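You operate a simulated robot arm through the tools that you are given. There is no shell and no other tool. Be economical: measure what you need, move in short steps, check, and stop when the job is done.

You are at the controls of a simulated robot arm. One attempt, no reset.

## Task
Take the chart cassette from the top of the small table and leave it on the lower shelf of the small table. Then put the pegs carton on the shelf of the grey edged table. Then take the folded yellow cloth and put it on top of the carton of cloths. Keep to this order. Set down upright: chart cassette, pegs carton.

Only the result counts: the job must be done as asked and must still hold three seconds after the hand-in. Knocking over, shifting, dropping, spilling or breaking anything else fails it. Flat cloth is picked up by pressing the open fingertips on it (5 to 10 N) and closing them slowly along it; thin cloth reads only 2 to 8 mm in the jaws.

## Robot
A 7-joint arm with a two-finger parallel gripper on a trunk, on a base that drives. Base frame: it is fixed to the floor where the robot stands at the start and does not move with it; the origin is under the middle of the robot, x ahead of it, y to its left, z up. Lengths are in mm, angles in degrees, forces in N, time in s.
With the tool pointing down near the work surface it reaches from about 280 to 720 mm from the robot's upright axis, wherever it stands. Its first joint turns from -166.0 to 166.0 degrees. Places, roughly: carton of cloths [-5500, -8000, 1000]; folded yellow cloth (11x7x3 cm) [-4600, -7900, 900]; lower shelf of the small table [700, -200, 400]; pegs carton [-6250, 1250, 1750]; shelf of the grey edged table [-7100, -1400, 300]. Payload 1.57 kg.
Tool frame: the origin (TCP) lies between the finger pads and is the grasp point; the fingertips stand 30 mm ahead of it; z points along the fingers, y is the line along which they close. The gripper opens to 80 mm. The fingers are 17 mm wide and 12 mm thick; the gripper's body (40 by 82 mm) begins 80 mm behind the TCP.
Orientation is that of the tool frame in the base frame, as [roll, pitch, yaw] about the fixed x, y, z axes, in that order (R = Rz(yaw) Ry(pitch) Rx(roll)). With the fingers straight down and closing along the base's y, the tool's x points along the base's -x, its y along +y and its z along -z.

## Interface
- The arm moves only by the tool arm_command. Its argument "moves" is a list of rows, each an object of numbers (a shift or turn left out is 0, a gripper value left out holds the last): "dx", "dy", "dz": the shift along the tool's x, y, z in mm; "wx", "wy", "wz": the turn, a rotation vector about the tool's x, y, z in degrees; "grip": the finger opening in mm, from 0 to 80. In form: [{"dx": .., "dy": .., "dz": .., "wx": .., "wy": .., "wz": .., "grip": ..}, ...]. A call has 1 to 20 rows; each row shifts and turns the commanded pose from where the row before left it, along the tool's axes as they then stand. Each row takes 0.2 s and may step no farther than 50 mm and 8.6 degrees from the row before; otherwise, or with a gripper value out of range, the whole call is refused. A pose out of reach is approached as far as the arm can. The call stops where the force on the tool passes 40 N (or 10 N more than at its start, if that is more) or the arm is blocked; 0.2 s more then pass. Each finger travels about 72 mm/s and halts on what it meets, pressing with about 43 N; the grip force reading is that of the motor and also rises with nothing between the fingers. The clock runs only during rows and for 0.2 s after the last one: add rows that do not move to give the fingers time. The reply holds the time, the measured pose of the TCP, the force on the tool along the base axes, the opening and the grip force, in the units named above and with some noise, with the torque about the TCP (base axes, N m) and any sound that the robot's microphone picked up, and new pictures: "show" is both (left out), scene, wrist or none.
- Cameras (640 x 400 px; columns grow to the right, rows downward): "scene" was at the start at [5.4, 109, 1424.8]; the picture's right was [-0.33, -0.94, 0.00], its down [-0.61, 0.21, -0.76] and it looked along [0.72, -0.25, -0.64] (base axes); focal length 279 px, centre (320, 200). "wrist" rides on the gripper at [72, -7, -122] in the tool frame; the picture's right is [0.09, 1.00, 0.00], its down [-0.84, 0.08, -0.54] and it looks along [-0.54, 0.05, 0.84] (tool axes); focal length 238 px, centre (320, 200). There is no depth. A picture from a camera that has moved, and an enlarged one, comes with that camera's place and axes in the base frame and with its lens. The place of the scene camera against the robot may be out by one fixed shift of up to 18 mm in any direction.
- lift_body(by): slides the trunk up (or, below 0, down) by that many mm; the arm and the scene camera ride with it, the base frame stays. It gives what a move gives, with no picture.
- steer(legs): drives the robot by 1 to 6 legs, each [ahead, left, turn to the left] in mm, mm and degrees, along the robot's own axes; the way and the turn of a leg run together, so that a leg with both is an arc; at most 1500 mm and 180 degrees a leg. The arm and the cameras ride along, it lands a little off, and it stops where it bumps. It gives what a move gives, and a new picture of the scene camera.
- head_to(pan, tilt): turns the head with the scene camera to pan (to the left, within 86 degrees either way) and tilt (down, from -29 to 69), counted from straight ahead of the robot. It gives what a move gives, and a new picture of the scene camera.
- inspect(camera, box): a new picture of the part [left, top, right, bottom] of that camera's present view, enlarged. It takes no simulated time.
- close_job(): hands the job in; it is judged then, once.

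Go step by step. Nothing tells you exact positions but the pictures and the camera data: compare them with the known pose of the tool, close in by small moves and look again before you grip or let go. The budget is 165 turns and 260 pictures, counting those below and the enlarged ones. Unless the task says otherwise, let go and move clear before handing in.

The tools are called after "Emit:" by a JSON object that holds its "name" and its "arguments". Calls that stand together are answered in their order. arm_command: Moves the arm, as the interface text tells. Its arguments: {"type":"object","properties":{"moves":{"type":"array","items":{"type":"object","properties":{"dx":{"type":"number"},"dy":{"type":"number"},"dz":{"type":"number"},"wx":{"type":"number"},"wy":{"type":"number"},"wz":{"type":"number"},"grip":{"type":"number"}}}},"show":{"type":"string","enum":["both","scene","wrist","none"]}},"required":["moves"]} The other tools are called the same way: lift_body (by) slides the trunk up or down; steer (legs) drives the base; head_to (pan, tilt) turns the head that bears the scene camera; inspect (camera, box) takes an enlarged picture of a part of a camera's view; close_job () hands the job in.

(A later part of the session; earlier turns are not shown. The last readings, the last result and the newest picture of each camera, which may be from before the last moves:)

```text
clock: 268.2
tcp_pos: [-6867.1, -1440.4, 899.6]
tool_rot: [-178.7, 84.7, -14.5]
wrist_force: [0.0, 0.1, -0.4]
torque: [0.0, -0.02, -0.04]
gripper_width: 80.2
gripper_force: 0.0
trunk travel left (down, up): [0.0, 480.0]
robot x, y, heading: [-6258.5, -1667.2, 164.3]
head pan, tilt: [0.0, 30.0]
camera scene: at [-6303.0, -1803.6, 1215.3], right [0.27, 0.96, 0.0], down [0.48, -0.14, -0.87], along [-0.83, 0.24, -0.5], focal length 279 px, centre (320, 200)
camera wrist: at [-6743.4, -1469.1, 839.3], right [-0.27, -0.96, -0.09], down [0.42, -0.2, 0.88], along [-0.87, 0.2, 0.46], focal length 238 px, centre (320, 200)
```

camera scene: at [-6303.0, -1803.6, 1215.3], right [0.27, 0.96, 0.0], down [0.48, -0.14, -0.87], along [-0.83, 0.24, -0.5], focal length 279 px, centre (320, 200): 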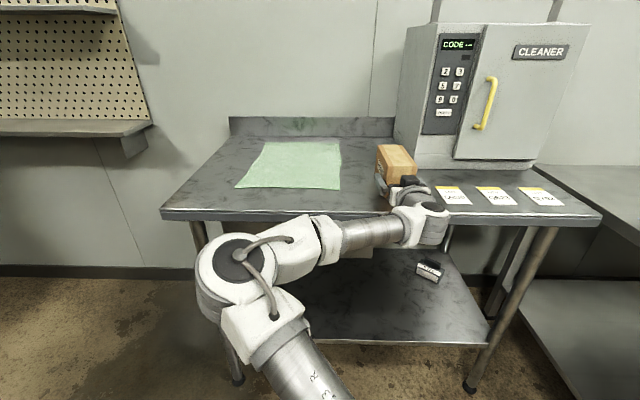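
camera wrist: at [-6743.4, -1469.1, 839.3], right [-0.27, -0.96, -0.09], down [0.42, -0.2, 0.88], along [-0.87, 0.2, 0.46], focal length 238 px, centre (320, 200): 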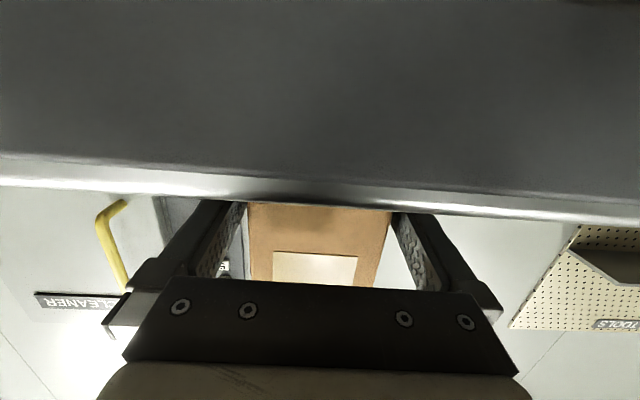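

The carton stands alone on the table top. I pull back 10 mm and pitch the tool down by 33° around it.

Emit:
{"name": "arm_command", "arguments": {"moves": [{"dz": -10}, {"wy": 8.25}, {"wy": 8.25}, {"wy": 8.25}, {"wy": 8.25}, {}], "show": "both"}}

```text
clock: 269.6
tcp_pos: [-6859.1, -1442.5, 901.2]
tool_rot: [-179.8, 51.8, -15.9]
wrist_force: [1.1, -0.4, -0.2]
torque: [0.01, 0.01, 0.0]
gripper_width: 79.7
gripper_force: 0.1
trunk travel left (down, up): [0.0, 480.0]
robot x, y, heading: [-6259.6, -1670.9, 164.2]
head pan, tilt: [0.0, 30.0]
camera scene: at [-6302.9, -1803.6, 1215.4], right [0.27, 0.96, 0.0], down [0.48, -0.14, -0.87], along [-0.83, 0.24, -0.5], focal length 279 px, centre (320, 200)
camera wrist: at [-6722.3, -1475.2, 920.1], right [-0.22, -0.97, -0.07], down [-0.11, -0.05, 0.99], along [-0.97, 0.23, -0.1], focal length 238 px, centre (320, 200)
```

scene: 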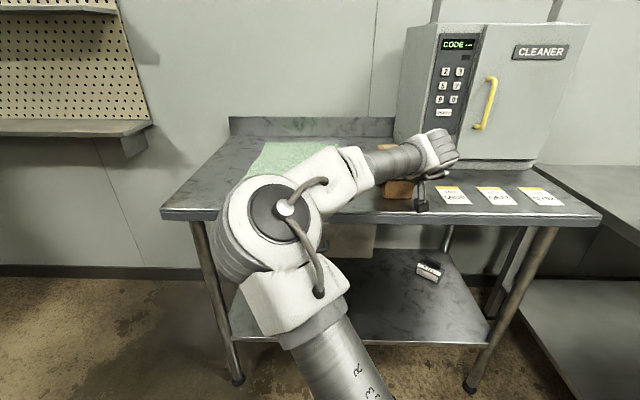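
wrist: 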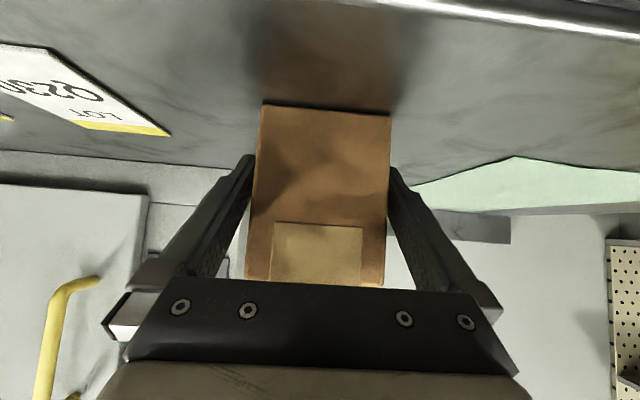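

The fingers straddle the carton. I go 12 mm further forward and close.

Emit:
{"name": "arm_command", "arguments": {"moves": [{"dz": 9.4, "dx": -7.4}, {"grip": 74}, {"grip": 70}, {"grip": 66}, {"grip": 30}, {"grip": 0}, {}, {}, {"dx": -1.2, "dz": -0.9}, {"dx": -1.6, "dz": -1.2}, {"dx": -3.2, "dz": -2.5}, {"dx": -6.3, "dz": -4.9}, {}], "show": "both"}}

```text
clock: 272.4
tcp_pos: [-6871.1, -1440.5, 915.4]
tool_rot: [-179.9, 51.8, -15.7]
wrist_force: [0.0, 0.6, -4.0]
torque: [-0.03, -0.15, 0.01]
gripper_width: 69.7
gripper_force: 43.4
trunk travel left (down, up): [0.0, 480.0]
robot x, y, heading: [-6262.4, -1666.3, 164.2]
head pan, tilt: [0.0, 30.0]
camera scene: at [-6303.2, -1803.5, 1215.3], right [0.27, 0.96, 0.0], down [0.48, -0.14, -0.87], along [-0.83, 0.24, -0.5], focal length 279 px, centre (320, 200)
camera wrist: at [-6734.5, -1471.9, 934.9], right [-0.22, -0.97, -0.07], down [-0.11, -0.05, 0.99], along [-0.97, 0.23, -0.1], focal length 238 px, centre (320, 200)
```

scene: 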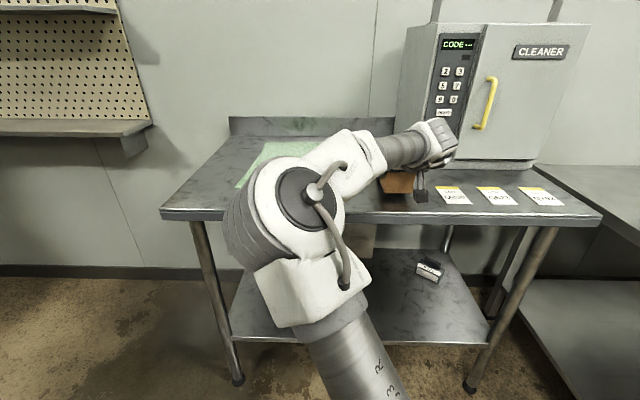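
wrist: 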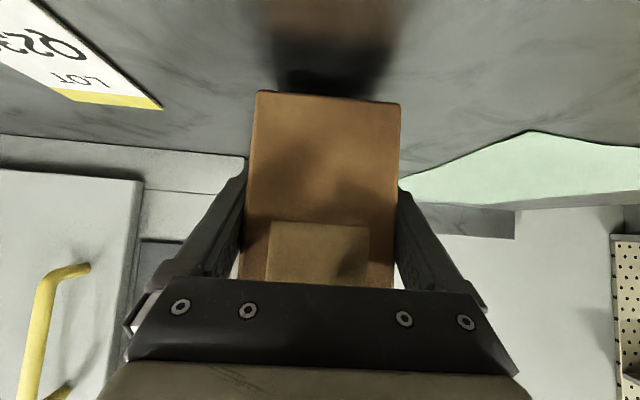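

Held well. I raise it, back out over the floor and lower toward shelf height.

Emit:
{"name": "arm_command", "arguments": {"moves": [{"dx": -31.5, "dz": -24.6}, {}], "show": "none"}}

Emit:
{"name": "steer", "arguments": {"legs": [[-340, 0, 0]]}}

Emit:
{"name": "arm_command", "arguments": {"moves": [{"dx": 35, "dz": 27}, {"dx": 35, "dz": 27}, {"dx": 35, "dz": 27}, {"dx": 35, "dz": 27}, {"dx": 35, "dz": 27}, {"dx": 35, "dz": 27}, {"dx": 35, "dz": 27}, {"dx": 35, "dz": 27}, {"dx": 35, "dz": 27}, {"dx": 35, "dz": 27}, {}], "show": "both"}}

```text
clock: 273.0
tcp_pos: [-6869.5, -1438.9, 957.3]
tool_rot: [-179.7, 51.5, -15.9]
wrist_force: [-0.5, -0.2, -3.1]
torque: [-0.04, -0.11, -0.02]
gripper_width: 69.6
gripper_force: 42.4
trunk travel left (down, up): [0.0, 480.0]
robot x, y, heading: [-6262.3, -1668.5, 164.4]
head pan, tilt: [0.0, 30.0]
```

```text
clock: 275.8
tcp_pos: [-6538.9, -1532.5, 956.7]
tool_rot: [-179.8, 51.7, -15.9]
wrist_force: [0.4, 0.0, -3.2]
torque: [-0.02, -0.17, 0.0]
gripper_width: 69.9
gripper_force: 43.3
trunk travel left (down, up): [0.0, 480.0]
robot x, y, heading: [-5930.2, -1764.6, 164.2]
head pan, tilt: [0.0, 30.0]
camera scene: at [-5973.4, -1896.7, 1215.3], right [0.27, 0.96, 0.0], down [0.48, -0.14, -0.87], along [-0.83, 0.24, -0.5], focal length 279 px, centre (320, 200)
```

scene: 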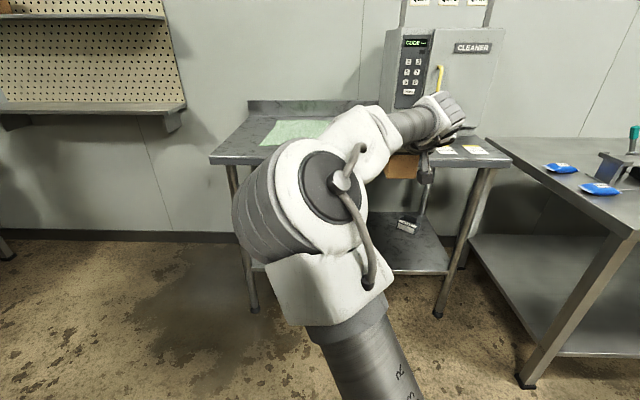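

```text
clock: 278.2
tcp_pos: [-6534.2, -1531.3, 513.2]
tool_rot: [-179.7, 51.7, -15.8]
wrist_force: [-0.1, -0.2, -3.6]
torque: [0.0, -0.16, -0.03]
gripper_width: 69.8
gripper_force: 42.9
trunk travel left (down, up): [0.0, 480.0]
robot x, y, heading: [-5926.1, -1761.5, 164.4]
head pan, tilt: [0.0, 30.0]
camera scene: at [-5973.4, -1896.7, 1215.4], right [0.27, 0.96, 0.0], down [0.48, -0.14, -0.87], along [-0.83, 0.24, -0.5], focal length 279 px, centre (320, 200)
camera wrist: at [-6398.4, -1564.5, 532.9], right [-0.22, -0.97, -0.08], down [-0.11, -0.05, 0.99], along [-0.97, 0.23, -0.1], focal length 238 px, centre (320, 200)
```

scene: 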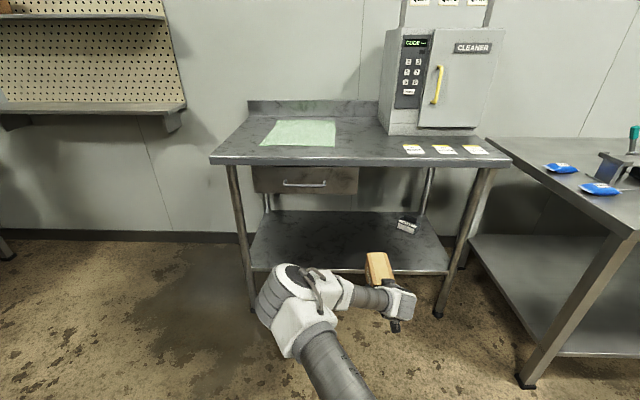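
wrist: 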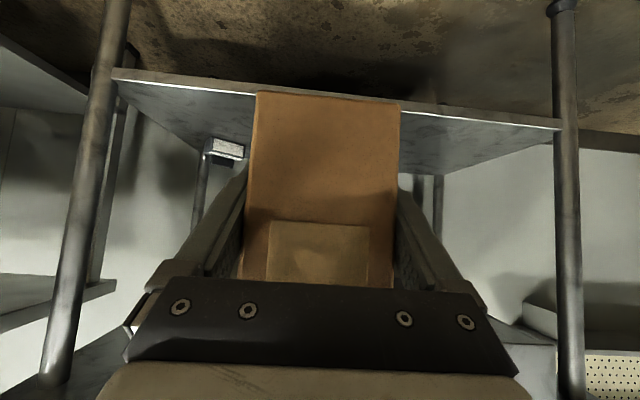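

I can see the shelf's front edge in the wrist view. I lower another 100 mm and triangulate its height.

Emit:
{"name": "arm_command", "arguments": {"moves": [{"dx": 26, "dz": 20.5}, {"dx": 26, "dz": 20.5}, {"dx": 26, "dz": 20.5}, {}], "show": "wrist"}}

```text
clock: 279.2
tcp_pos: [-6536.8, -1523.7, 422.9]
tool_rot: [179.7, 51.1, -15.9]
wrist_force: [-0.9, -0.3, -5.8]
torque: [-0.04, -0.14, 0.01]
gripper_width: 70.0
gripper_force: 42.9
out of reach, approached as far as the arm can: row 3
trunk travel left (down, up): [0.0, 480.0]
robot x, y, heading: [-5929.9, -1762.5, 164.2]
head pan, tilt: [0.0, 30.0]
camera wrist: at [-6401.1, -1555.0, 443.9], right [-0.21, -0.97, -0.07], down [-0.12, -0.04, 0.99], along [-0.97, 0.22, -0.11], focal length 238 px, centre (320, 200)
```

wrist: 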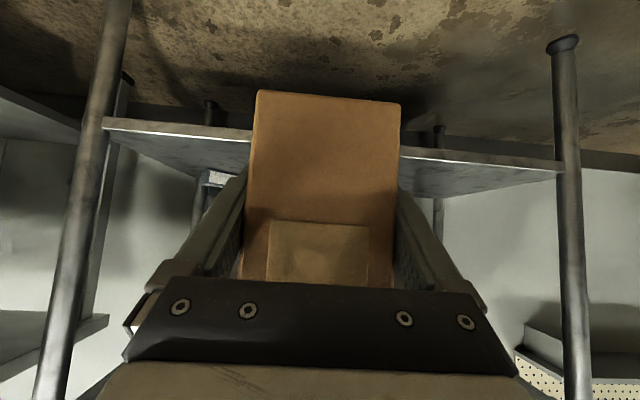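

The arm's lower limit shows here, so I stretch it further forward (which flattens the forearm) and try lower.

Emit:
{"name": "arm_command", "arguments": {"moves": [{"dx": -24, "dz": 31}, {"dx": -24, "dz": 31}, {"dx": -24, "dz": 31}, {"dx": 16, "dz": 12}, {"dx": 16, "dz": 12}, {"dx": 16, "dz": 12}, {}], "show": "both"}}

```text
clock: 280.8
tcp_pos: [-6612.2, -1514.2, 431.6]
tool_rot: [-179.8, 51.6, -15.9]
wrist_force: [-0.1, 0.0, -4.1]
torque: [-0.06, -0.16, -0.01]
gripper_width: 69.8
gripper_force: 43.0
out of reach, approached as far as the arm can: row 2, 3, 4, 5, 6
trunk travel left (down, up): [0.0, 480.0]
robot x, y, heading: [-5930.9, -1765.5, 164.3]
head pan, tilt: [0.0, 30.0]
camera scene: at [-5973.5, -1896.7, 1215.3], right [0.27, 0.96, 0.0], down [0.48, -0.14, -0.87], along [-0.83, 0.24, -0.5], focal length 279 px, centre (320, 200)
camera wrist: at [-6475.8, -1545.8, 450.7], right [-0.22, -0.97, -0.07], down [-0.11, -0.05, 0.99], along [-0.97, 0.23, -0.1], focal length 238 px, centre (320, 200)
```

scene: 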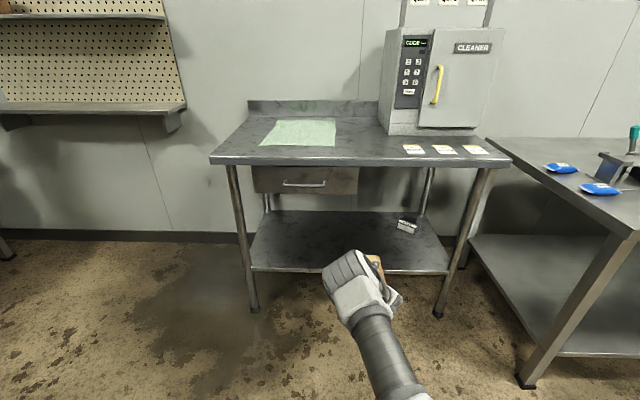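
wrist: 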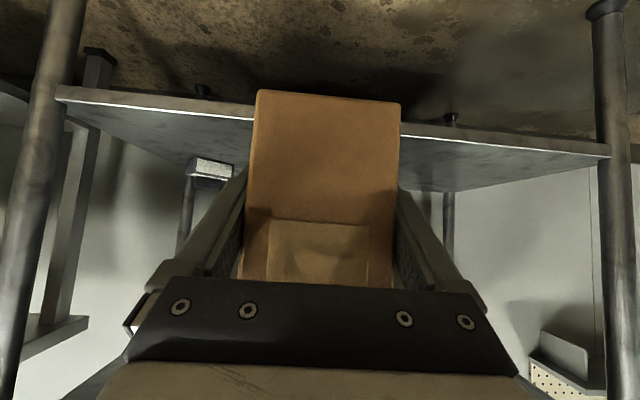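

The arm is now at full stretch. I follow the reach boundary inward and down.

Emit:
{"name": "arm_command", "arguments": {"moves": [{"dx": 10, "dz": -12}, {"dx": 35, "dz": 7}, {"dx": 35, "dz": 7}, {"dx": 35, "dz": 7}, {}], "show": "wrist"}}

```text
clock: 282.0
tcp_pos: [-6570.2, -1523.4, 416.0]
tool_rot: [180.0, 51.3, -15.9]
wrist_force: [-0.6, 0.0, -4.0]
torque: [-0.06, -0.16, 0.0]
gripper_width: 69.9
gripper_force: 42.9
out of reach, approached as far as the arm can: row 2, 3, 4
trunk travel left (down, up): [0.0, 480.0]
robot x, y, heading: [-5931.3, -1762.9, 164.2]
head pan, tilt: [0.0, 30.0]
camera wrist: at [-6434.2, -1555.6, 435.7], right [-0.22, -0.97, -0.07], down [-0.12, -0.05, 0.99], along [-0.97, 0.22, -0.1], focal length 238 px, centre (320, 200)
```

wrist: 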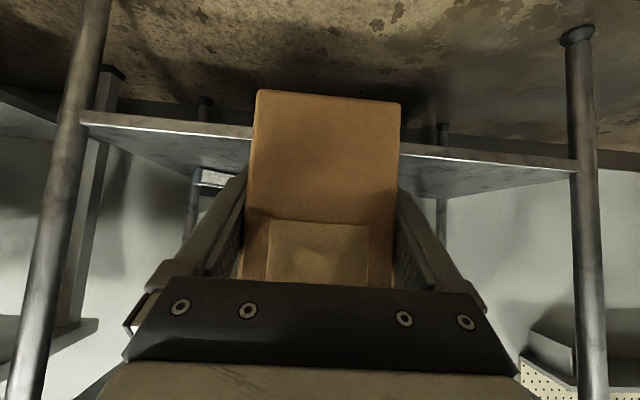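

With this pitch the arm can't go lower. I test in the air whether a steeper tool (30° from vertical) reaches shelf level.

Emit:
{"name": "arm_command", "arguments": {"moves": [{"dx": -16, "dz": -12}, {"wy": 7.3}, {"wy": 7.3}, {"wy": 7.3}, {"dx": 15, "dz": 26}, {"dx": 15, "dz": 26}, {"dx": 15, "dz": 26}, {"dx": 10, "dz": 17}, {}], "show": "scene"}}

```text
clock: 284.0
tcp_pos: [-6548.2, -1531.1, 374.9]
tool_rot: [-179.8, 29.8, -15.9]
wrist_force: [0.7, -0.7, -4.1]
torque: [-0.05, -0.15, 0.0]
gripper_width: 69.8
gripper_force: 42.6
out of reach, approached as far as the arm can: row 6, 7, 8
trunk travel left (down, up): [0.0, 480.0]
robot x, y, heading: [-5929.5, -1761.5, 164.1]
head pan, tilt: [0.0, 30.0]
camera scene: at [-5973.4, -1896.7, 1215.3], right [0.27, 0.96, 0.0], down [0.48, -0.14, -0.87], along [-0.83, 0.24, -0.5], focal length 279 px, centre (320, 200)
```

scene: 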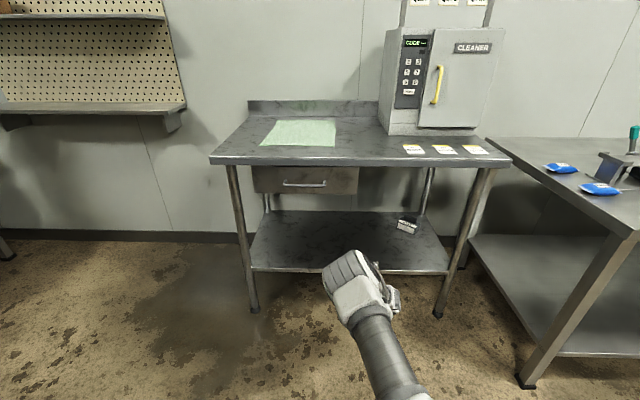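

The wrist bottoms out near z 550, so I need a steeper, higher grip. I go back up to set the carton on the table top again and regrip it near its top with a steep tool.

Emit:
{"name": "arm_command", "arguments": {"moves": [{"dx": -22.5, "dz": -39}, {"dx": -22.5, "dz": -39}, {"dx": -22.5, "dz": -39}, {"dx": -22.5, "dz": -39}, {"dx": -22.5, "dz": -39}, {"dx": -22.5, "dz": -39}, {"dx": -22.5, "dz": -39}, {"dx": -22.5, "dz": -39}, {"dx": -22.5, "dz": -39}, {"dx": -22.5, "dz": -39}, {"dx": -22.5, "dz": -39}, {"dx": -22.5, "dz": -39}, {"dx": -22.5, "dz": -39}, {"wy": -7.3}, {"wy": -7.3}, {"wy": -7.3}, {}], "show": "both"}}

```text
clock: 287.6
tcp_pos: [-6552.5, -1532.0, 961.9]
tool_rot: [-179.7, 51.7, -15.9]
wrist_force: [-0.7, 0.3, -3.9]
torque: [-0.03, -0.17, 0.0]
gripper_width: 69.6
gripper_force: 42.7
trunk travel left (down, up): [0.0, 480.0]
robot x, y, heading: [-5926.3, -1768.5, 163.9]
head pan, tilt: [0.0, 30.0]
camera scene: at [-5973.5, -1896.7, 1215.3], right [0.27, 0.96, 0.0], down [0.48, -0.14, -0.87], along [-0.83, 0.24, -0.5], focal length 279 px, centre (320, 200)
camera wrist: at [-6415.5, -1565.0, 980.2], right [-0.22, -0.97, -0.07], down [-0.11, -0.05, 0.99], along [-0.97, 0.23, -0.1], focal length 238 px, centre (320, 200)
```

scene: 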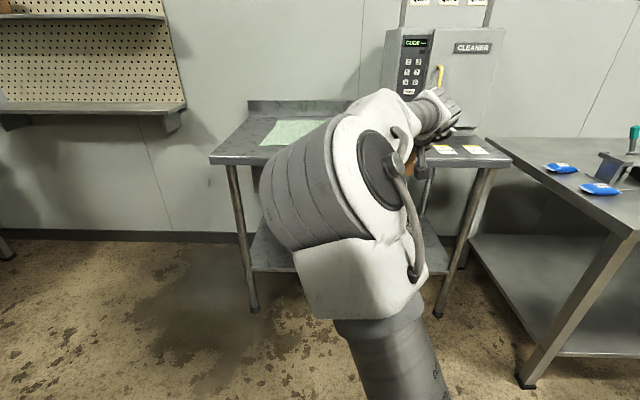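
wrist: 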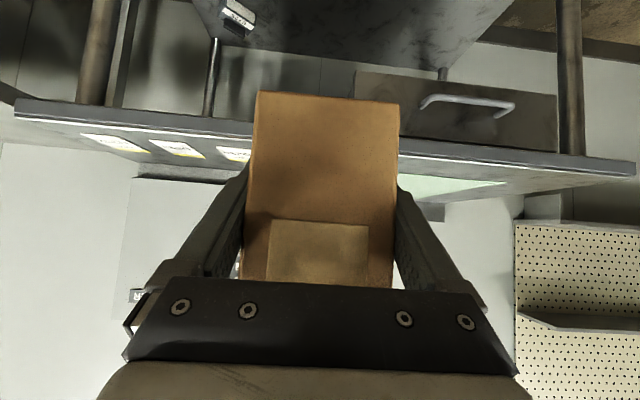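

I drive 325 mm forward to the earlier spot on the table top and lower to contact.

Emit:
{"name": "steer", "arguments": {"legs": [[325, 0, 0]]}}

Emit:
{"name": "arm_command", "arguments": {"moves": [{"dx": 24, "dz": 18.5}, {"dx": 12, "dz": 9.2}, {"dx": 6, "dz": 4.6}, {"dx": 2.4, "dz": 1.8}, {}], "show": "both"}}

```text
clock: 290.3
tcp_pos: [-6869.2, -1445.2, 960.3]
tool_rot: [-179.7, 51.8, -15.8]
wrist_force: [-0.4, 0.2, -3.4]
torque: [-0.05, -0.18, -0.02]
gripper_width: 69.8
gripper_force: 43.3
trunk travel left (down, up): [0.0, 480.0]
robot x, y, heading: [-6246.1, -1670.6, 164.4]
head pan, tilt: [0.0, 30.0]
camera scene: at [-6289.0, -1807.8, 1215.3], right [0.27, 0.96, 0.0], down [0.48, -0.14, -0.87], along [-0.83, 0.23, -0.5], focal length 279 px, centre (320, 200)
```

scene: 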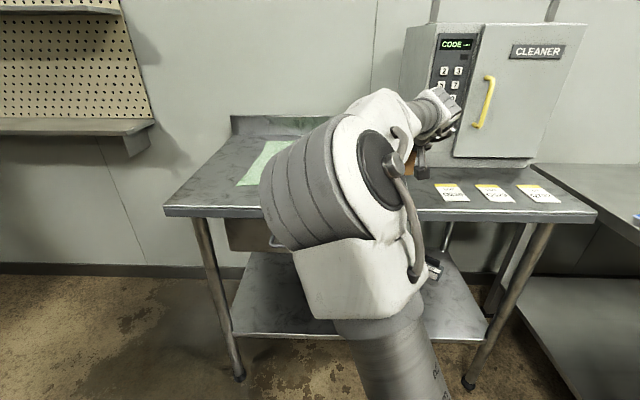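

```text
clock: 291.5
tcp_pos: [-6866.9, -1445.3, 904.8]
tool_rot: [-179.7, 51.6, -15.7]
wrist_force: [-0.3, 0.0, -4.3]
torque: [-0.08, -0.2, -0.02]
gripper_width: 70.0
gripper_force: 42.5
trunk travel left (down, up): [0.0, 480.0]
robot x, y, heading: [-6241.3, -1675.9, 164.4]
head pan, tilt: [0.0, 30.0]
camera scene: at [-6289.0, -1807.8, 1215.3], right [0.27, 0.96, 0.0], down [0.48, -0.14, -0.87], along [-0.83, 0.23, -0.5], focal length 279 px, centre (320, 200)
camera wrist: at [-6731.3, -1477.0, 924.1], right [-0.22, -0.97, -0.07], down [-0.11, -0.05, 0.99], along [-0.97, 0.23, -0.1], focal length 238 px, centre (320, 200)
```

scene: 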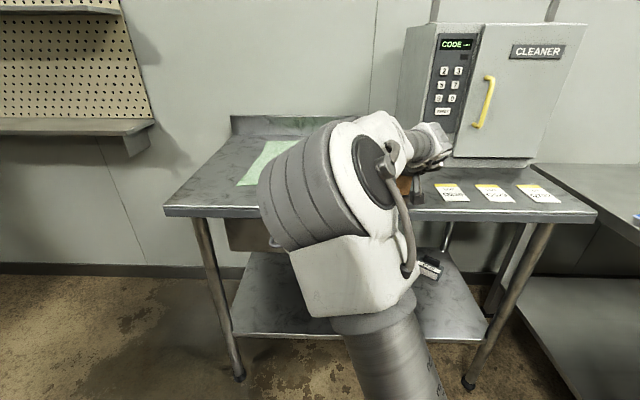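
wrist: 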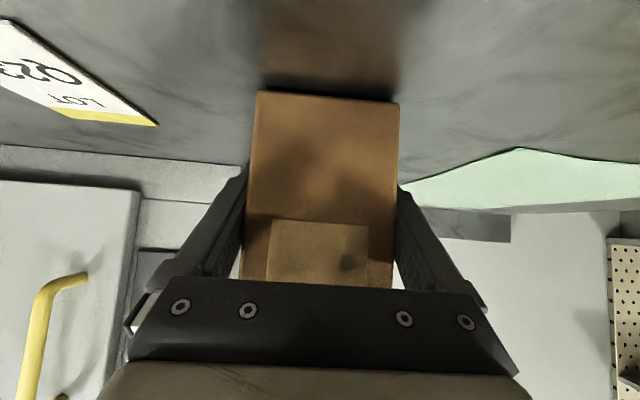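

Just above the surface; I lower the last few millimetres.

Emit:
{"name": "arm_command", "arguments": {"moves": [{"dx": 1.6, "dz": 1.2}, {"dx": 1.2, "dz": 0.9}, {"dx": 0.8, "dz": 0.6}, {}], "show": "none"}}

```text
clock: 292.5
tcp_pos: [-6867.5, -1444.7, 901.2]
tool_rot: [-179.8, 51.8, -15.9]
wrist_force: [-2.5, 0.8, 3.5]
torque: [-0.13, 0.52, -0.03]
gripper_width: 69.6
gripper_force: 43.3
trunk travel left (down, up): [0.0, 480.0]
robot x, y, heading: [-6246.2, -1675.8, 164.2]
head pan, tilt: [0.0, 30.0]
```

The carton stands on the table. I open, rise 31 mm, pitch the tool to 22° from vertical and look.

Emit:
{"name": "arm_command", "arguments": {"moves": [{"grip": 72}, {"grip": 76}, {"grip": 80}, {}, {"dx": -12.2, "dz": -9.5}, {"dx": -12.2, "dz": -9.5}, {"wy": 7.5}, {"wy": 7.5}, {"wy": 7.5}, {"wy": 7.5}, {"dx": -16.7, "dz": 6.7}, {}], "show": "both"}}

```text
clock: 295.1
tcp_pos: [-6885.8, -1441.5, 932.0]
tool_rot: [-179.9, 21.7, -15.9]
wrist_force: [0.0, -0.5, 0.5]
torque: [0.0, -0.01, 0.0]
gripper_width: 79.8
gripper_force: 0.1
trunk travel left (down, up): [0.0, 480.0]
robot x, y, heading: [-6245.8, -1674.8, 164.2]
head pan, tilt: [0.0, 30.0]
camera scene: at [-6288.7, -1807.9, 1215.3], right [0.27, 0.96, 0.0], down [0.48, -0.14, -0.87], along [-0.83, 0.23, -0.5], focal length 279 px, centre (320, 200)
camera wrist: at [-6775.3, -1465.3, 1018.6], right [-0.19, -0.98, -0.04], down [-0.58, 0.08, 0.81], along [-0.79, 0.18, -0.58], focal length 238 px, centre (320, 200)
```

scene: 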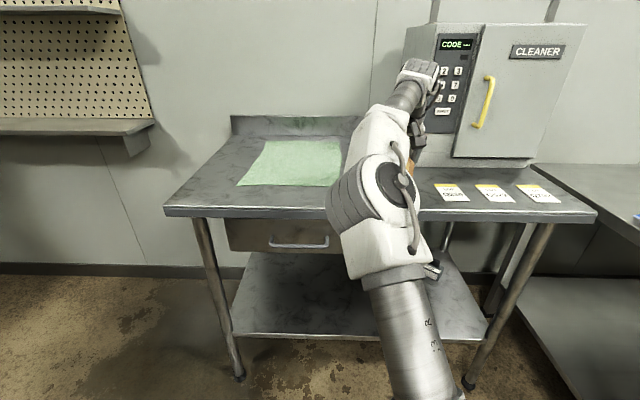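
wrist: 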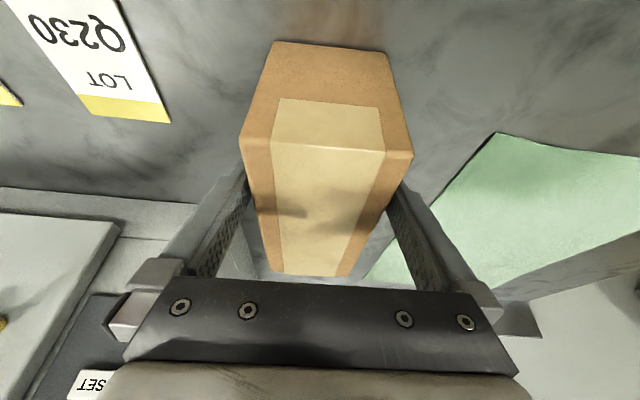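

The fingers straddle the carton's upper part, about 50 mm in from its near end. I close and lift.

Emit:
{"name": "arm_command", "arguments": {"moves": [{"grip": 74}, {"grip": 70}, {"grip": 66}, {"grip": 30}, {"grip": 0}, {}, {}, {"dx": -0.6, "dz": -1.4}, {"dx": -0.8, "dz": -1.9}, {"dx": -1.9, "dz": -4.6}, {"dx": -3.7, "dz": -9.3}, {}], "show": "both"}}

```text
clock: 297.7
tcp_pos: [-6884.0, -1440.4, 950.6]
tool_rot: [-179.9, 21.7, -15.8]
wrist_force: [0.5, 0.0, -4.3]
torque: [-0.04, -0.09, 0.0]
gripper_width: 69.6
gripper_force: 43.4
trunk travel left (down, up): [0.0, 480.0]
robot x, y, heading: [-6244.5, -1669.1, 164.2]
head pan, tilt: [0.0, 30.0]
camera scene: at [-6289.0, -1807.8, 1215.3], right [0.27, 0.96, 0.0], down [0.48, -0.14, -0.87], along [-0.83, 0.23, -0.5], focal length 279 px, centre (320, 200)
camera wrist: at [-6775.7, -1464.9, 1037.2], right [-0.19, -0.98, -0.04], down [-0.58, 0.08, 0.81], along [-0.79, 0.18, -0.58], focal length 238 px, centre (320, 200)
```

scene: 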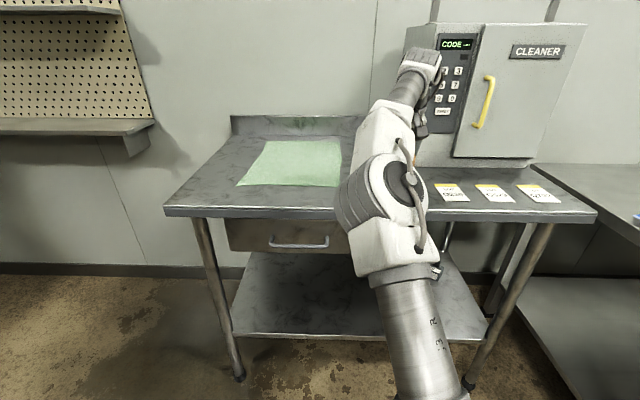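
wrist: 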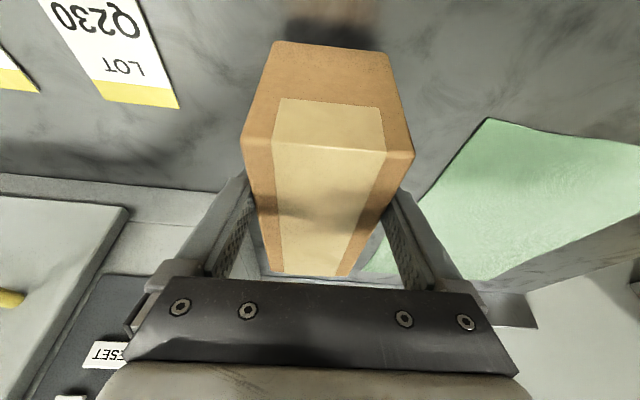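

Held upright. I raise it, back out, and lower to shelf height with the arm drawn in a little.

Emit:
{"name": "arm_command", "arguments": {"moves": [{"dx": -13, "dz": -32}, {}], "show": "none"}}

Emit:
{"name": "steer", "arguments": {"legs": [[-380, 0, 0]]}}

Emit:
{"name": "arm_command", "arguments": {"moves": [{"dx": 37, "dz": -15}, {"dx": 28, "dz": -11}, {"dx": 17, "dz": 42}, {"dx": 17, "dz": 42}, {"dx": 17, "dz": 42}, {"dx": 17, "dz": 42}, {"dx": 17, "dz": 42}, {"dx": 17, "dz": 42}, {"dx": 17, "dz": 42}, {"dx": 17, "dz": 42}, {"dx": 17, "dz": 42}, {"dx": 17, "dz": 42}, {"dx": 17, "dz": 42}, {"dx": 17, "dz": 42}, {}], "show": "both"}}

```text
clock: 298.3
tcp_pos: [-6883.2, -1441.4, 985.7]
tool_rot: [-179.8, 21.7, -15.9]
wrist_force: [-0.1, 0.0, -4.0]
torque: [0.02, -0.07, 0.0]
gripper_width: 69.8
gripper_force: 43.3
trunk travel left (down, up): [0.0, 480.0]
robot x, y, heading: [-6244.6, -1676.7, 164.1]
head pan, tilt: [0.0, 30.0]
```

```text
clock: 301.3
tcp_pos: [-6521.9, -1542.8, 987.1]
tool_rot: [-179.8, 21.7, -15.9]
wrist_force: [0.2, -0.1, -4.6]
torque: [-0.03, -0.1, 0.0]
gripper_width: 69.9
gripper_force: 43.2
trunk travel left (down, up): [0.0, 480.0]
robot x, y, heading: [-5882.7, -1775.5, 164.4]
head pan, tilt: [0.0, 30.0]
camera scene: at [-5927.4, -1909.0, 1215.3], right [0.27, 0.96, 0.0], down [0.48, -0.13, -0.87], along [-0.83, 0.23, -0.5], focal length 279 px, centre (320, 200)
```

scene: 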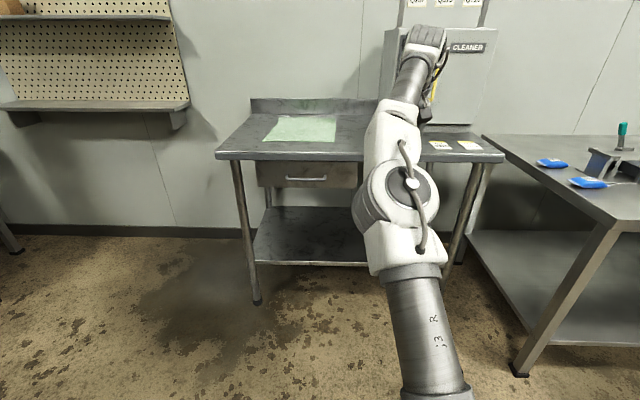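

```text
clock: 304.5
tcp_pos: [-6452.8, -1561.8, 440.9]
tool_rot: [-179.9, 21.7, -15.9]
wrist_force: [0.0, -0.3, -3.7]
torque: [-0.05, -0.1, 0.02]
gripper_width: 69.7
gripper_force: 43.1
trunk travel left (down, up): [0.0, 480.0]
robot x, y, heading: [-5885.3, -1773.8, 164.3]
head pan, tilt: [0.0, 30.0]
camera scene: at [-5927.4, -1909.0, 1215.4], right [0.27, 0.96, 0.0], down [0.48, -0.13, -0.87], along [-0.83, 0.23, -0.5], focal length 279 px, centre (320, 200)
camera wrist: at [-6343.7, -1586.3, 528.1], right [-0.19, -0.98, -0.04], down [-0.58, 0.08, 0.81], along [-0.79, 0.18, -0.58], focal length 238 px, centre (320, 200)
```

scene: 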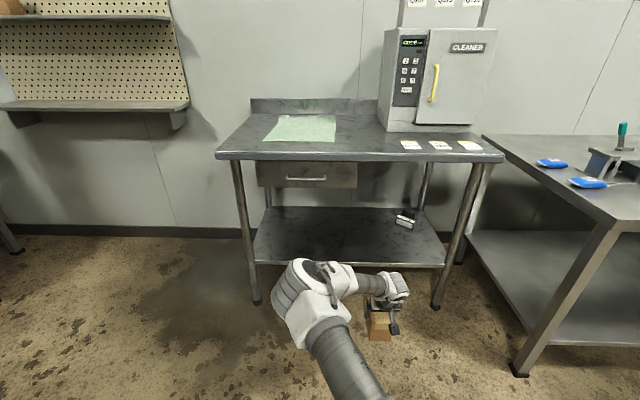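
wrist: 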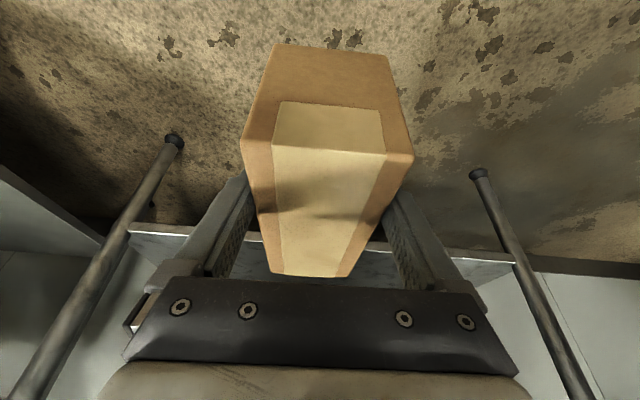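

This pose works. I test that it can go down to placing height here in front of the table.

Emit:
{"name": "arm_command", "arguments": {"moves": [{"dx": 15, "dz": 37}, {"dx": 11, "dz": 28}, {}], "show": "wrist"}}

```text
clock: 305.3
tcp_pos: [-6453.0, -1561.1, 372.2]
tool_rot: [-179.7, 21.6, -15.8]
wrist_force: [0.1, -0.4, -4.8]
torque: [-0.04, -0.09, 0.04]
gripper_width: 70.0
gripper_force: 43.6
trunk travel left (down, up): [0.0, 480.0]
robot x, y, heading: [-5885.7, -1773.1, 164.5]
head pan, tilt: [0.0, 30.0]
camera wrist: at [-6343.7, -1585.4, 458.3], right [-0.19, -0.98, -0.04], down [-0.58, 0.08, 0.81], along [-0.79, 0.18, -0.58], focal length 238 px, centre (320, 200)
```

wrist: 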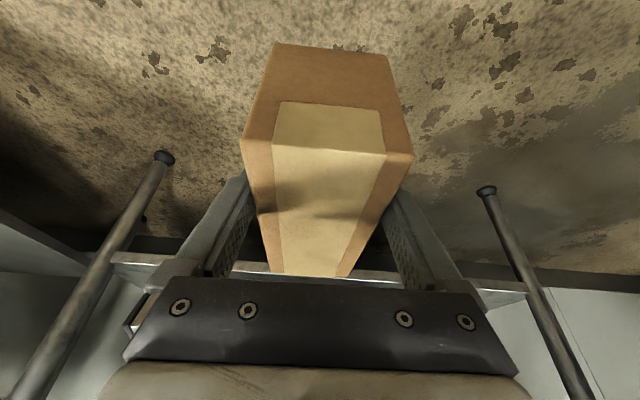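

It reaches z 372 freely. I rise again, drive in 380 mm over the shelf and look.

Emit:
{"name": "arm_command", "arguments": {"moves": [{"dx": -13, "dz": -32}, {"dx": -13, "dz": -32}, {}], "show": "none"}}

Emit:
{"name": "steer", "arguments": {"legs": [[380, 0, 0]]}}

Emit:
{"name": "arm_command", "arguments": {"moves": [{}], "show": "wrist"}}

```text
clock: 306.1
tcp_pos: [-6452.4, -1560.7, 440.8]
tool_rot: [-179.8, 21.7, -15.8]
wrist_force: [0.7, 0.7, -4.0]
torque: [-0.03, -0.13, 0.0]
gripper_width: 69.9
gripper_force: 43.3
trunk travel left (down, up): [0.0, 480.0]
robot x, y, heading: [-5888.2, -1768.3, 164.4]
head pan, tilt: [0.0, 30.0]
```

```text
clock: 309.2
tcp_pos: [-6817.8, -1461.1, 441.2]
tool_rot: [-179.8, 21.8, -15.6]
wrist_force: [0.4, 0.0, -4.1]
torque: [-0.02, -0.08, -0.02]
gripper_width: 69.9
gripper_force: 42.4
trunk travel left (down, up): [0.0, 480.0]
robot x, y, heading: [-6248.1, -1672.2, 164.5]
head pan, tilt: [0.0, 30.0]
camera scene: at [-6291.5, -1808.0, 1215.3], right [0.27, 0.96, 0.0], down [0.48, -0.13, -0.87], along [-0.83, 0.23, -0.5], focal length 279 px, centre (320, 200)
```

scene: 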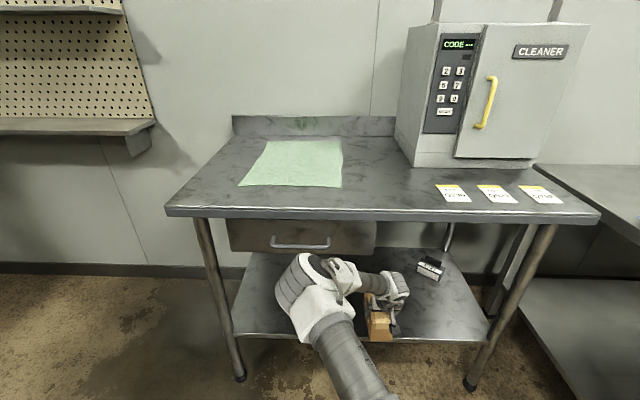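

```text
clock: 309.6
tcp_pos: [-6817.1, -1460.8, 440.8]
tool_rot: [-179.8, 21.6, -15.6]
wrist_force: [-0.2, 0.4, -4.2]
torque: [-0.04, -0.1, 0.01]
gripper_width: 69.8
gripper_force: 43.4
trunk travel left (down, up): [0.0, 480.0]
robot x, y, heading: [-6251.0, -1674.9, 164.7]
head pan, tilt: [0.0, 30.0]
camera wrist: at [-6708.9, -1484.9, 527.6], right [-0.19, -0.98, -0.04], down [-0.58, 0.08, 0.81], along [-0.79, 0.17, -0.58], focal length 238 px, centre (320, 200)
```

wrist: 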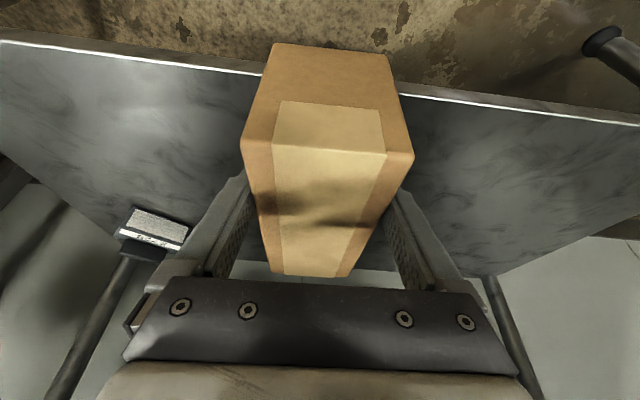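

The shelf lip lies about 12 mm beyond the TCP. I drive 80 mm further in and lower gently.

Emit:
{"name": "steer", "arguments": {"legs": [[82, 0, 0]]}}

Emit:
{"name": "arm_command", "arguments": {"moves": [{"dx": 9.4, "dz": 23}, {"dx": 5.6, "dz": 14}, {}], "show": "wrist"}}

```text
clock: 310.7
tcp_pos: [-6869.7, -1445.3, 431.8]
tool_rot: [-179.9, 20.5, -16.2]
wrist_force: [0.2, 0.3, -4.3]
torque: [-0.01, -0.1, 0.0]
gripper_width: 70.0
gripper_force: 42.9
trunk travel left (down, up): [0.0, 480.0]
robot x, y, heading: [-6312.6, -1658.1, 164.7]
head pan, tilt: [0.0, 30.0]
stopped in leg 1: the robot was blocked; the commanded pose is now the measured one
camera scene: at [-6354.3, -1790.8, 1215.5], right [0.26, 0.96, 0.0], down [0.48, -0.13, -0.87], along [-0.84, 0.23, -0.5], focal length 279 px, centre (320, 200)
```

scene: 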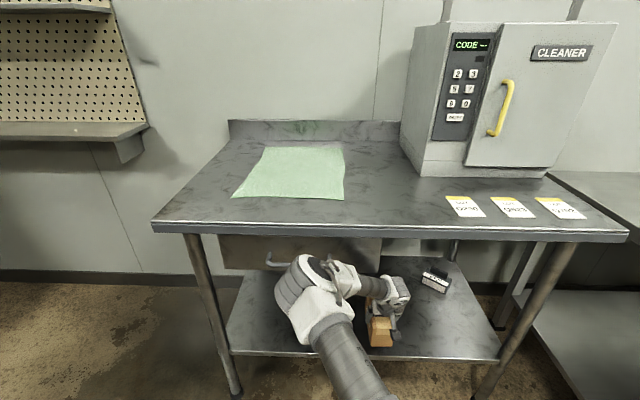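

```text
clock: 311.5
tcp_pos: [-6867.4, -1445.1, 393.4]
tool_rot: [-179.9, 20.4, -16.3]
wrist_force: [0.4, -1.6, -3.8]
torque: [-0.02, -0.08, 0.0]
gripper_width: 69.7
gripper_force: 43.5
trunk travel left (down, up): [0.0, 480.0]
robot x, y, heading: [-6315.1, -1654.6, 164.9]
head pan, tilt: [0.0, 30.0]
camera wrist: at [-6761.0, -1470.2, 481.7], right [-0.2, -0.98, -0.03], down [-0.59, 0.09, 0.8], along [-0.78, 0.18, -0.6], focal length 238 px, centre (320, 200)
```

wrist: 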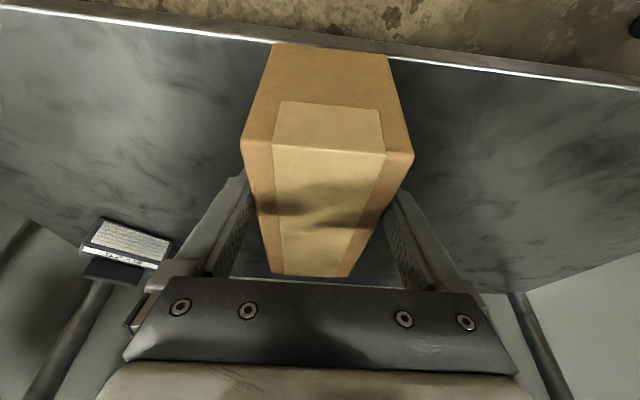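

Something blocked the base: the elbow seems to meet the drawer. I back off and check the drawer and table.

Emit:
{"name": "steer", "arguments": {"legs": [[-50, 0, 0]]}}

Emit:
{"name": "inspect", "arguments": {"camera": "scene", "box": [200, 180, 520, 380]}}

```text
clock: 312.5
tcp_pos: [-6820.5, -1459.2, 393.5]
tool_rot: [-179.8, 20.5, -16.3]
wrist_force: [0.2, -0.2, -4.0]
torque: [0.0, -0.12, -0.02]
gripper_width: 69.8
gripper_force: 42.7
trunk travel left (down, up): [0.0, 480.0]
robot x, y, heading: [-6262.5, -1668.9, 164.6]
head pan, tilt: [0.0, 30.0]
camera scene: at [-6306.0, -1804.0, 1215.3], right [0.26, 0.96, 0.0], down [0.48, -0.13, -0.87], along [-0.83, 0.23, -0.5], focal length 279 px, centre (320, 200)
```

scene: 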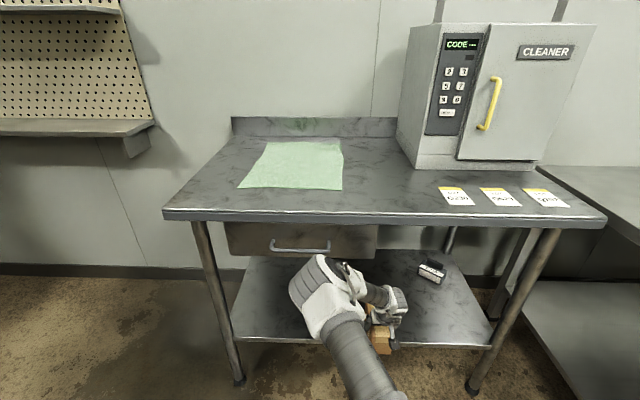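

```text
2.00 times, centred on (360, 280) of scene
camera zoom: at [-6306.0, -1804.0, 1215.3], right [0.26, 0.96, 0.0], down [0.48, -0.13, -0.87], along [-0.83, 0.23, -0.5], focal length 557 px, centre (240, 40)
```

zoom: 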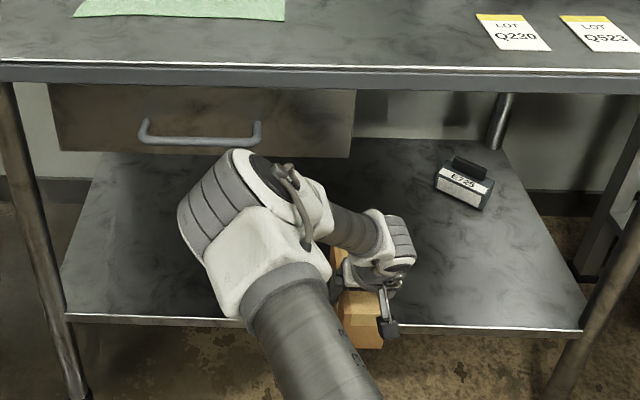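

Nothing moved. I'll stretch the arm 40 mm forward (which pulls the elbow in), rise a bit and advance the base only 40 mm.

Emit:
{"name": "arm_command", "arguments": {"moves": [{"dx": -7, "dz": -19}, {"dx": -18.7, "dz": 7}, {"dx": -18.7, "dz": 7}, {}], "show": "none"}}

Emit:
{"name": "steer", "arguments": {"legs": [[35, 0, 0]]}}

Emit:
{"name": "arm_command", "arguments": {"moves": [{}], "show": "wrist"}}

```text
clock: 313.5
tcp_pos: [-6857.6, -1446.6, 414.2]
tool_rot: [-179.8, 20.4, -16.4]
wrist_force: [-0.7, -0.3, -4.4]
torque: [-0.03, -0.08, 0.05]
gripper_width: 69.6
gripper_force: 43.2
trunk travel left (down, up): [0.0, 480.0]
robot x, y, heading: [-6264.6, -1669.7, 164.7]
head pan, tilt: [0.0, 30.0]
```

```text
clock: 314.6
tcp_pos: [-6883.9, -1438.6, 408.0]
tool_rot: [-179.9, 19.6, -16.7]
wrist_force: [-0.4, -1.1, -3.9]
torque: [-0.04, -0.09, 0.02]
gripper_width: 69.8
gripper_force: 43.9
trunk travel left (down, up): [0.0, 480.0]
robot x, y, heading: [-6301.3, -1661.5, 164.5]
head pan, tilt: [0.0, 30.0]
stopped in leg 1: the robot was blocked; the commanded pose is now the measured one
camera scene: at [-6339.7, -1794.8, 1215.4], right [0.26, 0.96, 0.0], down [0.48, -0.13, -0.87], along [-0.84, 0.23, -0.5], focal length 279 px, centre (320, 200)
```

scene: 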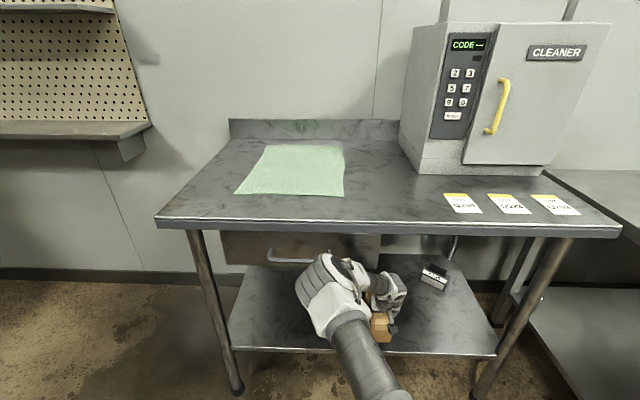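

```text
clock: 315.0
tcp_pos: [-6884.7, -1437.9, 408.6]
tool_rot: [-179.9, 19.7, -16.7]
wrist_force: [0.7, -0.3, -3.8]
torque: [-0.05, -0.1, -0.01]
gripper_width: 69.7
gripper_force: 42.7
trunk travel left (down, up): [0.0, 480.0]
robot x, y, heading: [-6296.9, -1662.1, 164.8]
head pan, tilt: [0.0, 30.0]
camera wrist: at [-6778.6, -1463.1, 498.5], right [-0.2, -0.98, -0.03], down [-0.6, 0.1, 0.79], along [-0.77, 0.18, -0.61], focal length 238 px, centre (320, 200)
```

wrist: 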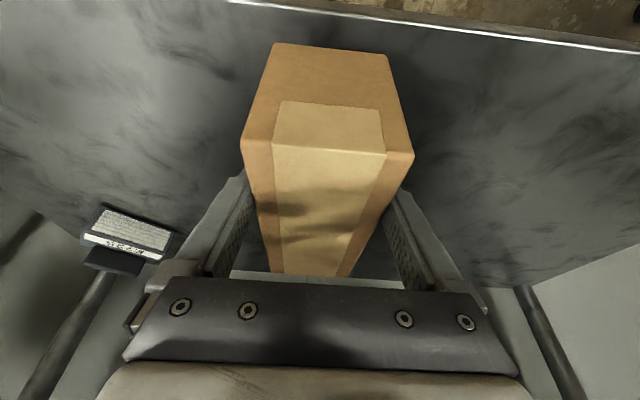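

The carton's near end is now only about 6 mm inside. I stretch the arm 16 mm more and begin lowering.

Emit:
{"name": "arm_command", "arguments": {"moves": [{"dx": -7.5, "dz": 2.7}, {"dx": -7.5, "dz": 2.7}, {"dx": 5.5, "dz": 15}, {}], "show": "wrist"}}

```text
clock: 316.0
tcp_pos: [-6894.2, -1439.3, 388.3]
tool_rot: [-179.7, 19.3, -16.6]
wrist_force: [0.0, -0.8, -3.4]
torque: [0.01, -0.09, 0.0]
gripper_width: 70.1
gripper_force: 43.2
trunk travel left (down, up): [0.0, 480.0]
robot x, y, heading: [-6298.7, -1660.3, 164.8]
head pan, tilt: [0.0, 30.0]
camera wrist: at [-6789.3, -1464.2, 480.8], right [-0.2, -0.98, -0.03], down [-0.61, 0.1, 0.79], along [-0.77, 0.18, -0.62], focal length 238 px, centre (320, 200)
```

wrist: 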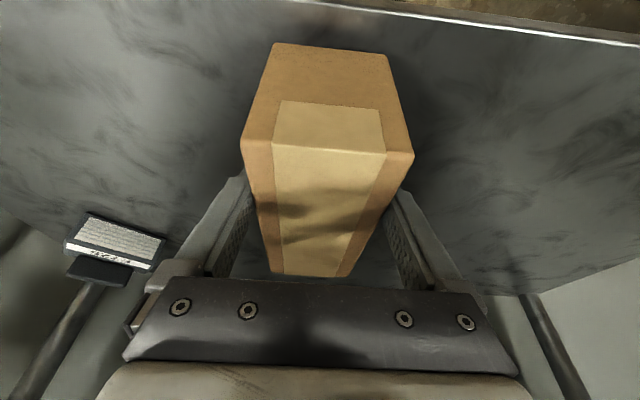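

The near end is now about 15 mm inside the lip. I lower in small steps until contact.

Emit:
{"name": "arm_command", "arguments": {"moves": [{"dx": 1.3, "dz": 3.8}, {"dx": 1.3, "dz": 3.8}, {"dx": 1.0, "dz": 2.8}, {}], "show": "none"}}

```text
clock: 317.0
tcp_pos: [-6898.8, -1437.2, 379.2]
tool_rot: [-179.8, 19.4, -16.4]
wrist_force: [0.1, 0.0, -4.2]
torque: [-0.03, -0.07, 0.0]
gripper_width: 69.8
gripper_force: 43.2
trunk travel left (down, up): [0.0, 480.0]
robot x, y, heading: [-6299.8, -1656.2, 164.8]
head pan, tilt: [0.0, 30.0]
```

Emit:
{"name": "arm_command", "arguments": {"moves": [{"dx": 1.0, "dz": 2.8}, {"dx": 1.0, "dz": 2.8}, {"dx": 0.7, "dz": 1.9}, {}], "show": "wrist"}}

```text
clock: 318.0
tcp_pos: [-6901.3, -1436.6, 374.7]
tool_rot: [-179.7, 19.9, -16.5]
wrist_force: [5.1, -1.5, 11.3]
torque: [-0.22, 1.1, 0.16]
gripper_width: 69.9
gripper_force: 43.2
trunk travel left (down, up): [0.0, 480.0]
robot x, y, heading: [-6297.4, -1659.6, 165.1]
head pan, tilt: [0.0, 30.0]
camera wrist: at [-6794.5, -1461.5, 464.9], right [-0.2, -0.98, -0.04], down [-0.6, 0.09, 0.79], along [-0.77, 0.18, -0.61], focal length 238 px, centre (320, 200)
```

wrist: 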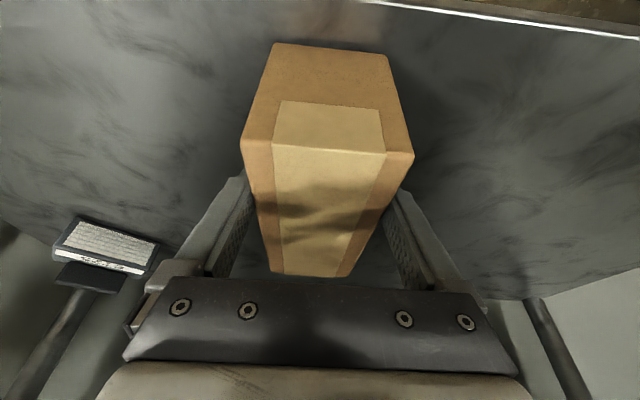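

The far end touches first, so the carton is about 2° nose-down. I level it, settle it and then open.

Emit:
{"name": "arm_command", "arguments": {"moves": [{"wy": -2}, {"dx": 0.7, "dz": 1.9}, {"dx": 0.5, "dz": 1.4}, {}], "show": "none"}}

```text
clock: 319.0
tcp_pos: [-6900.9, -1433.3, 373.1]
tool_rot: [-179.7, 22.0, -16.7]
wrist_force: [-2.0, 4.0, 6.3]
torque: [-0.24, -0.36, 0.1]
gripper_width: 69.8
gripper_force: 42.6
trunk travel left (down, up): [0.0, 480.0]
robot x, y, heading: [-6297.2, -1661.1, 164.4]
head pan, tilt: [0.0, 30.0]
```

Now the load is near the middle: it sits flat. I open slowly and rise along the tool axis.

Emit:
{"name": "arm_command", "arguments": {"moves": [{"grip": 72}, {"grip": 76}, {"grip": 80}, {}, {}, {"dz": -10}, {"dz": -20}, {"dz": -25}, {}], "show": "both"}}

```text
clock: 321.0
tcp_pos: [-6881.0, -1439.3, 421.7]
tool_rot: [-179.9, 21.7, -16.7]
wrist_force: [-0.9, -0.2, -0.2]
torque: [0.02, -0.01, 0.02]
gripper_width: 80.0
gripper_force: 0.1
trunk travel left (down, up): [0.0, 480.0]
robot x, y, heading: [-6298.7, -1662.1, 164.4]
head pan, tilt: [0.0, 30.0]
camera scene: at [-6339.5, -1794.9, 1215.4], right [0.26, 0.96, 0.0], down [0.48, -0.13, -0.87], along [-0.84, 0.23, -0.5], focal length 279 px, centre (320, 200)
camera wrist: at [-6771.2, -1465.5, 508.3], right [-0.2, -0.98, -0.04], down [-0.58, 0.09, 0.81], along [-0.79, 0.19, -0.58], focal length 238 px, centre (320, 200)
```

scene: 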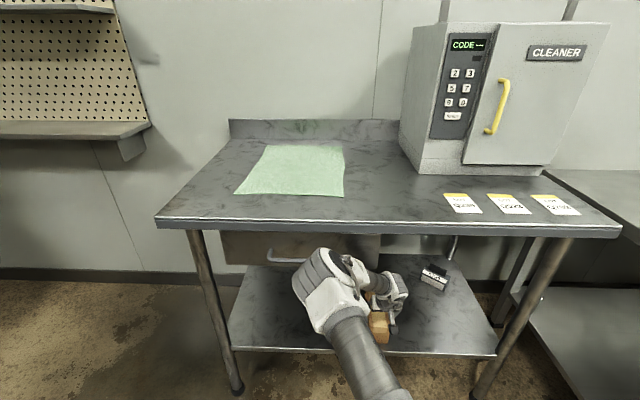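
wrist: 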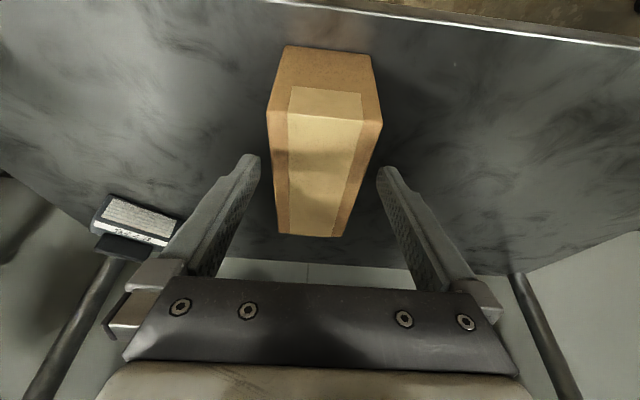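

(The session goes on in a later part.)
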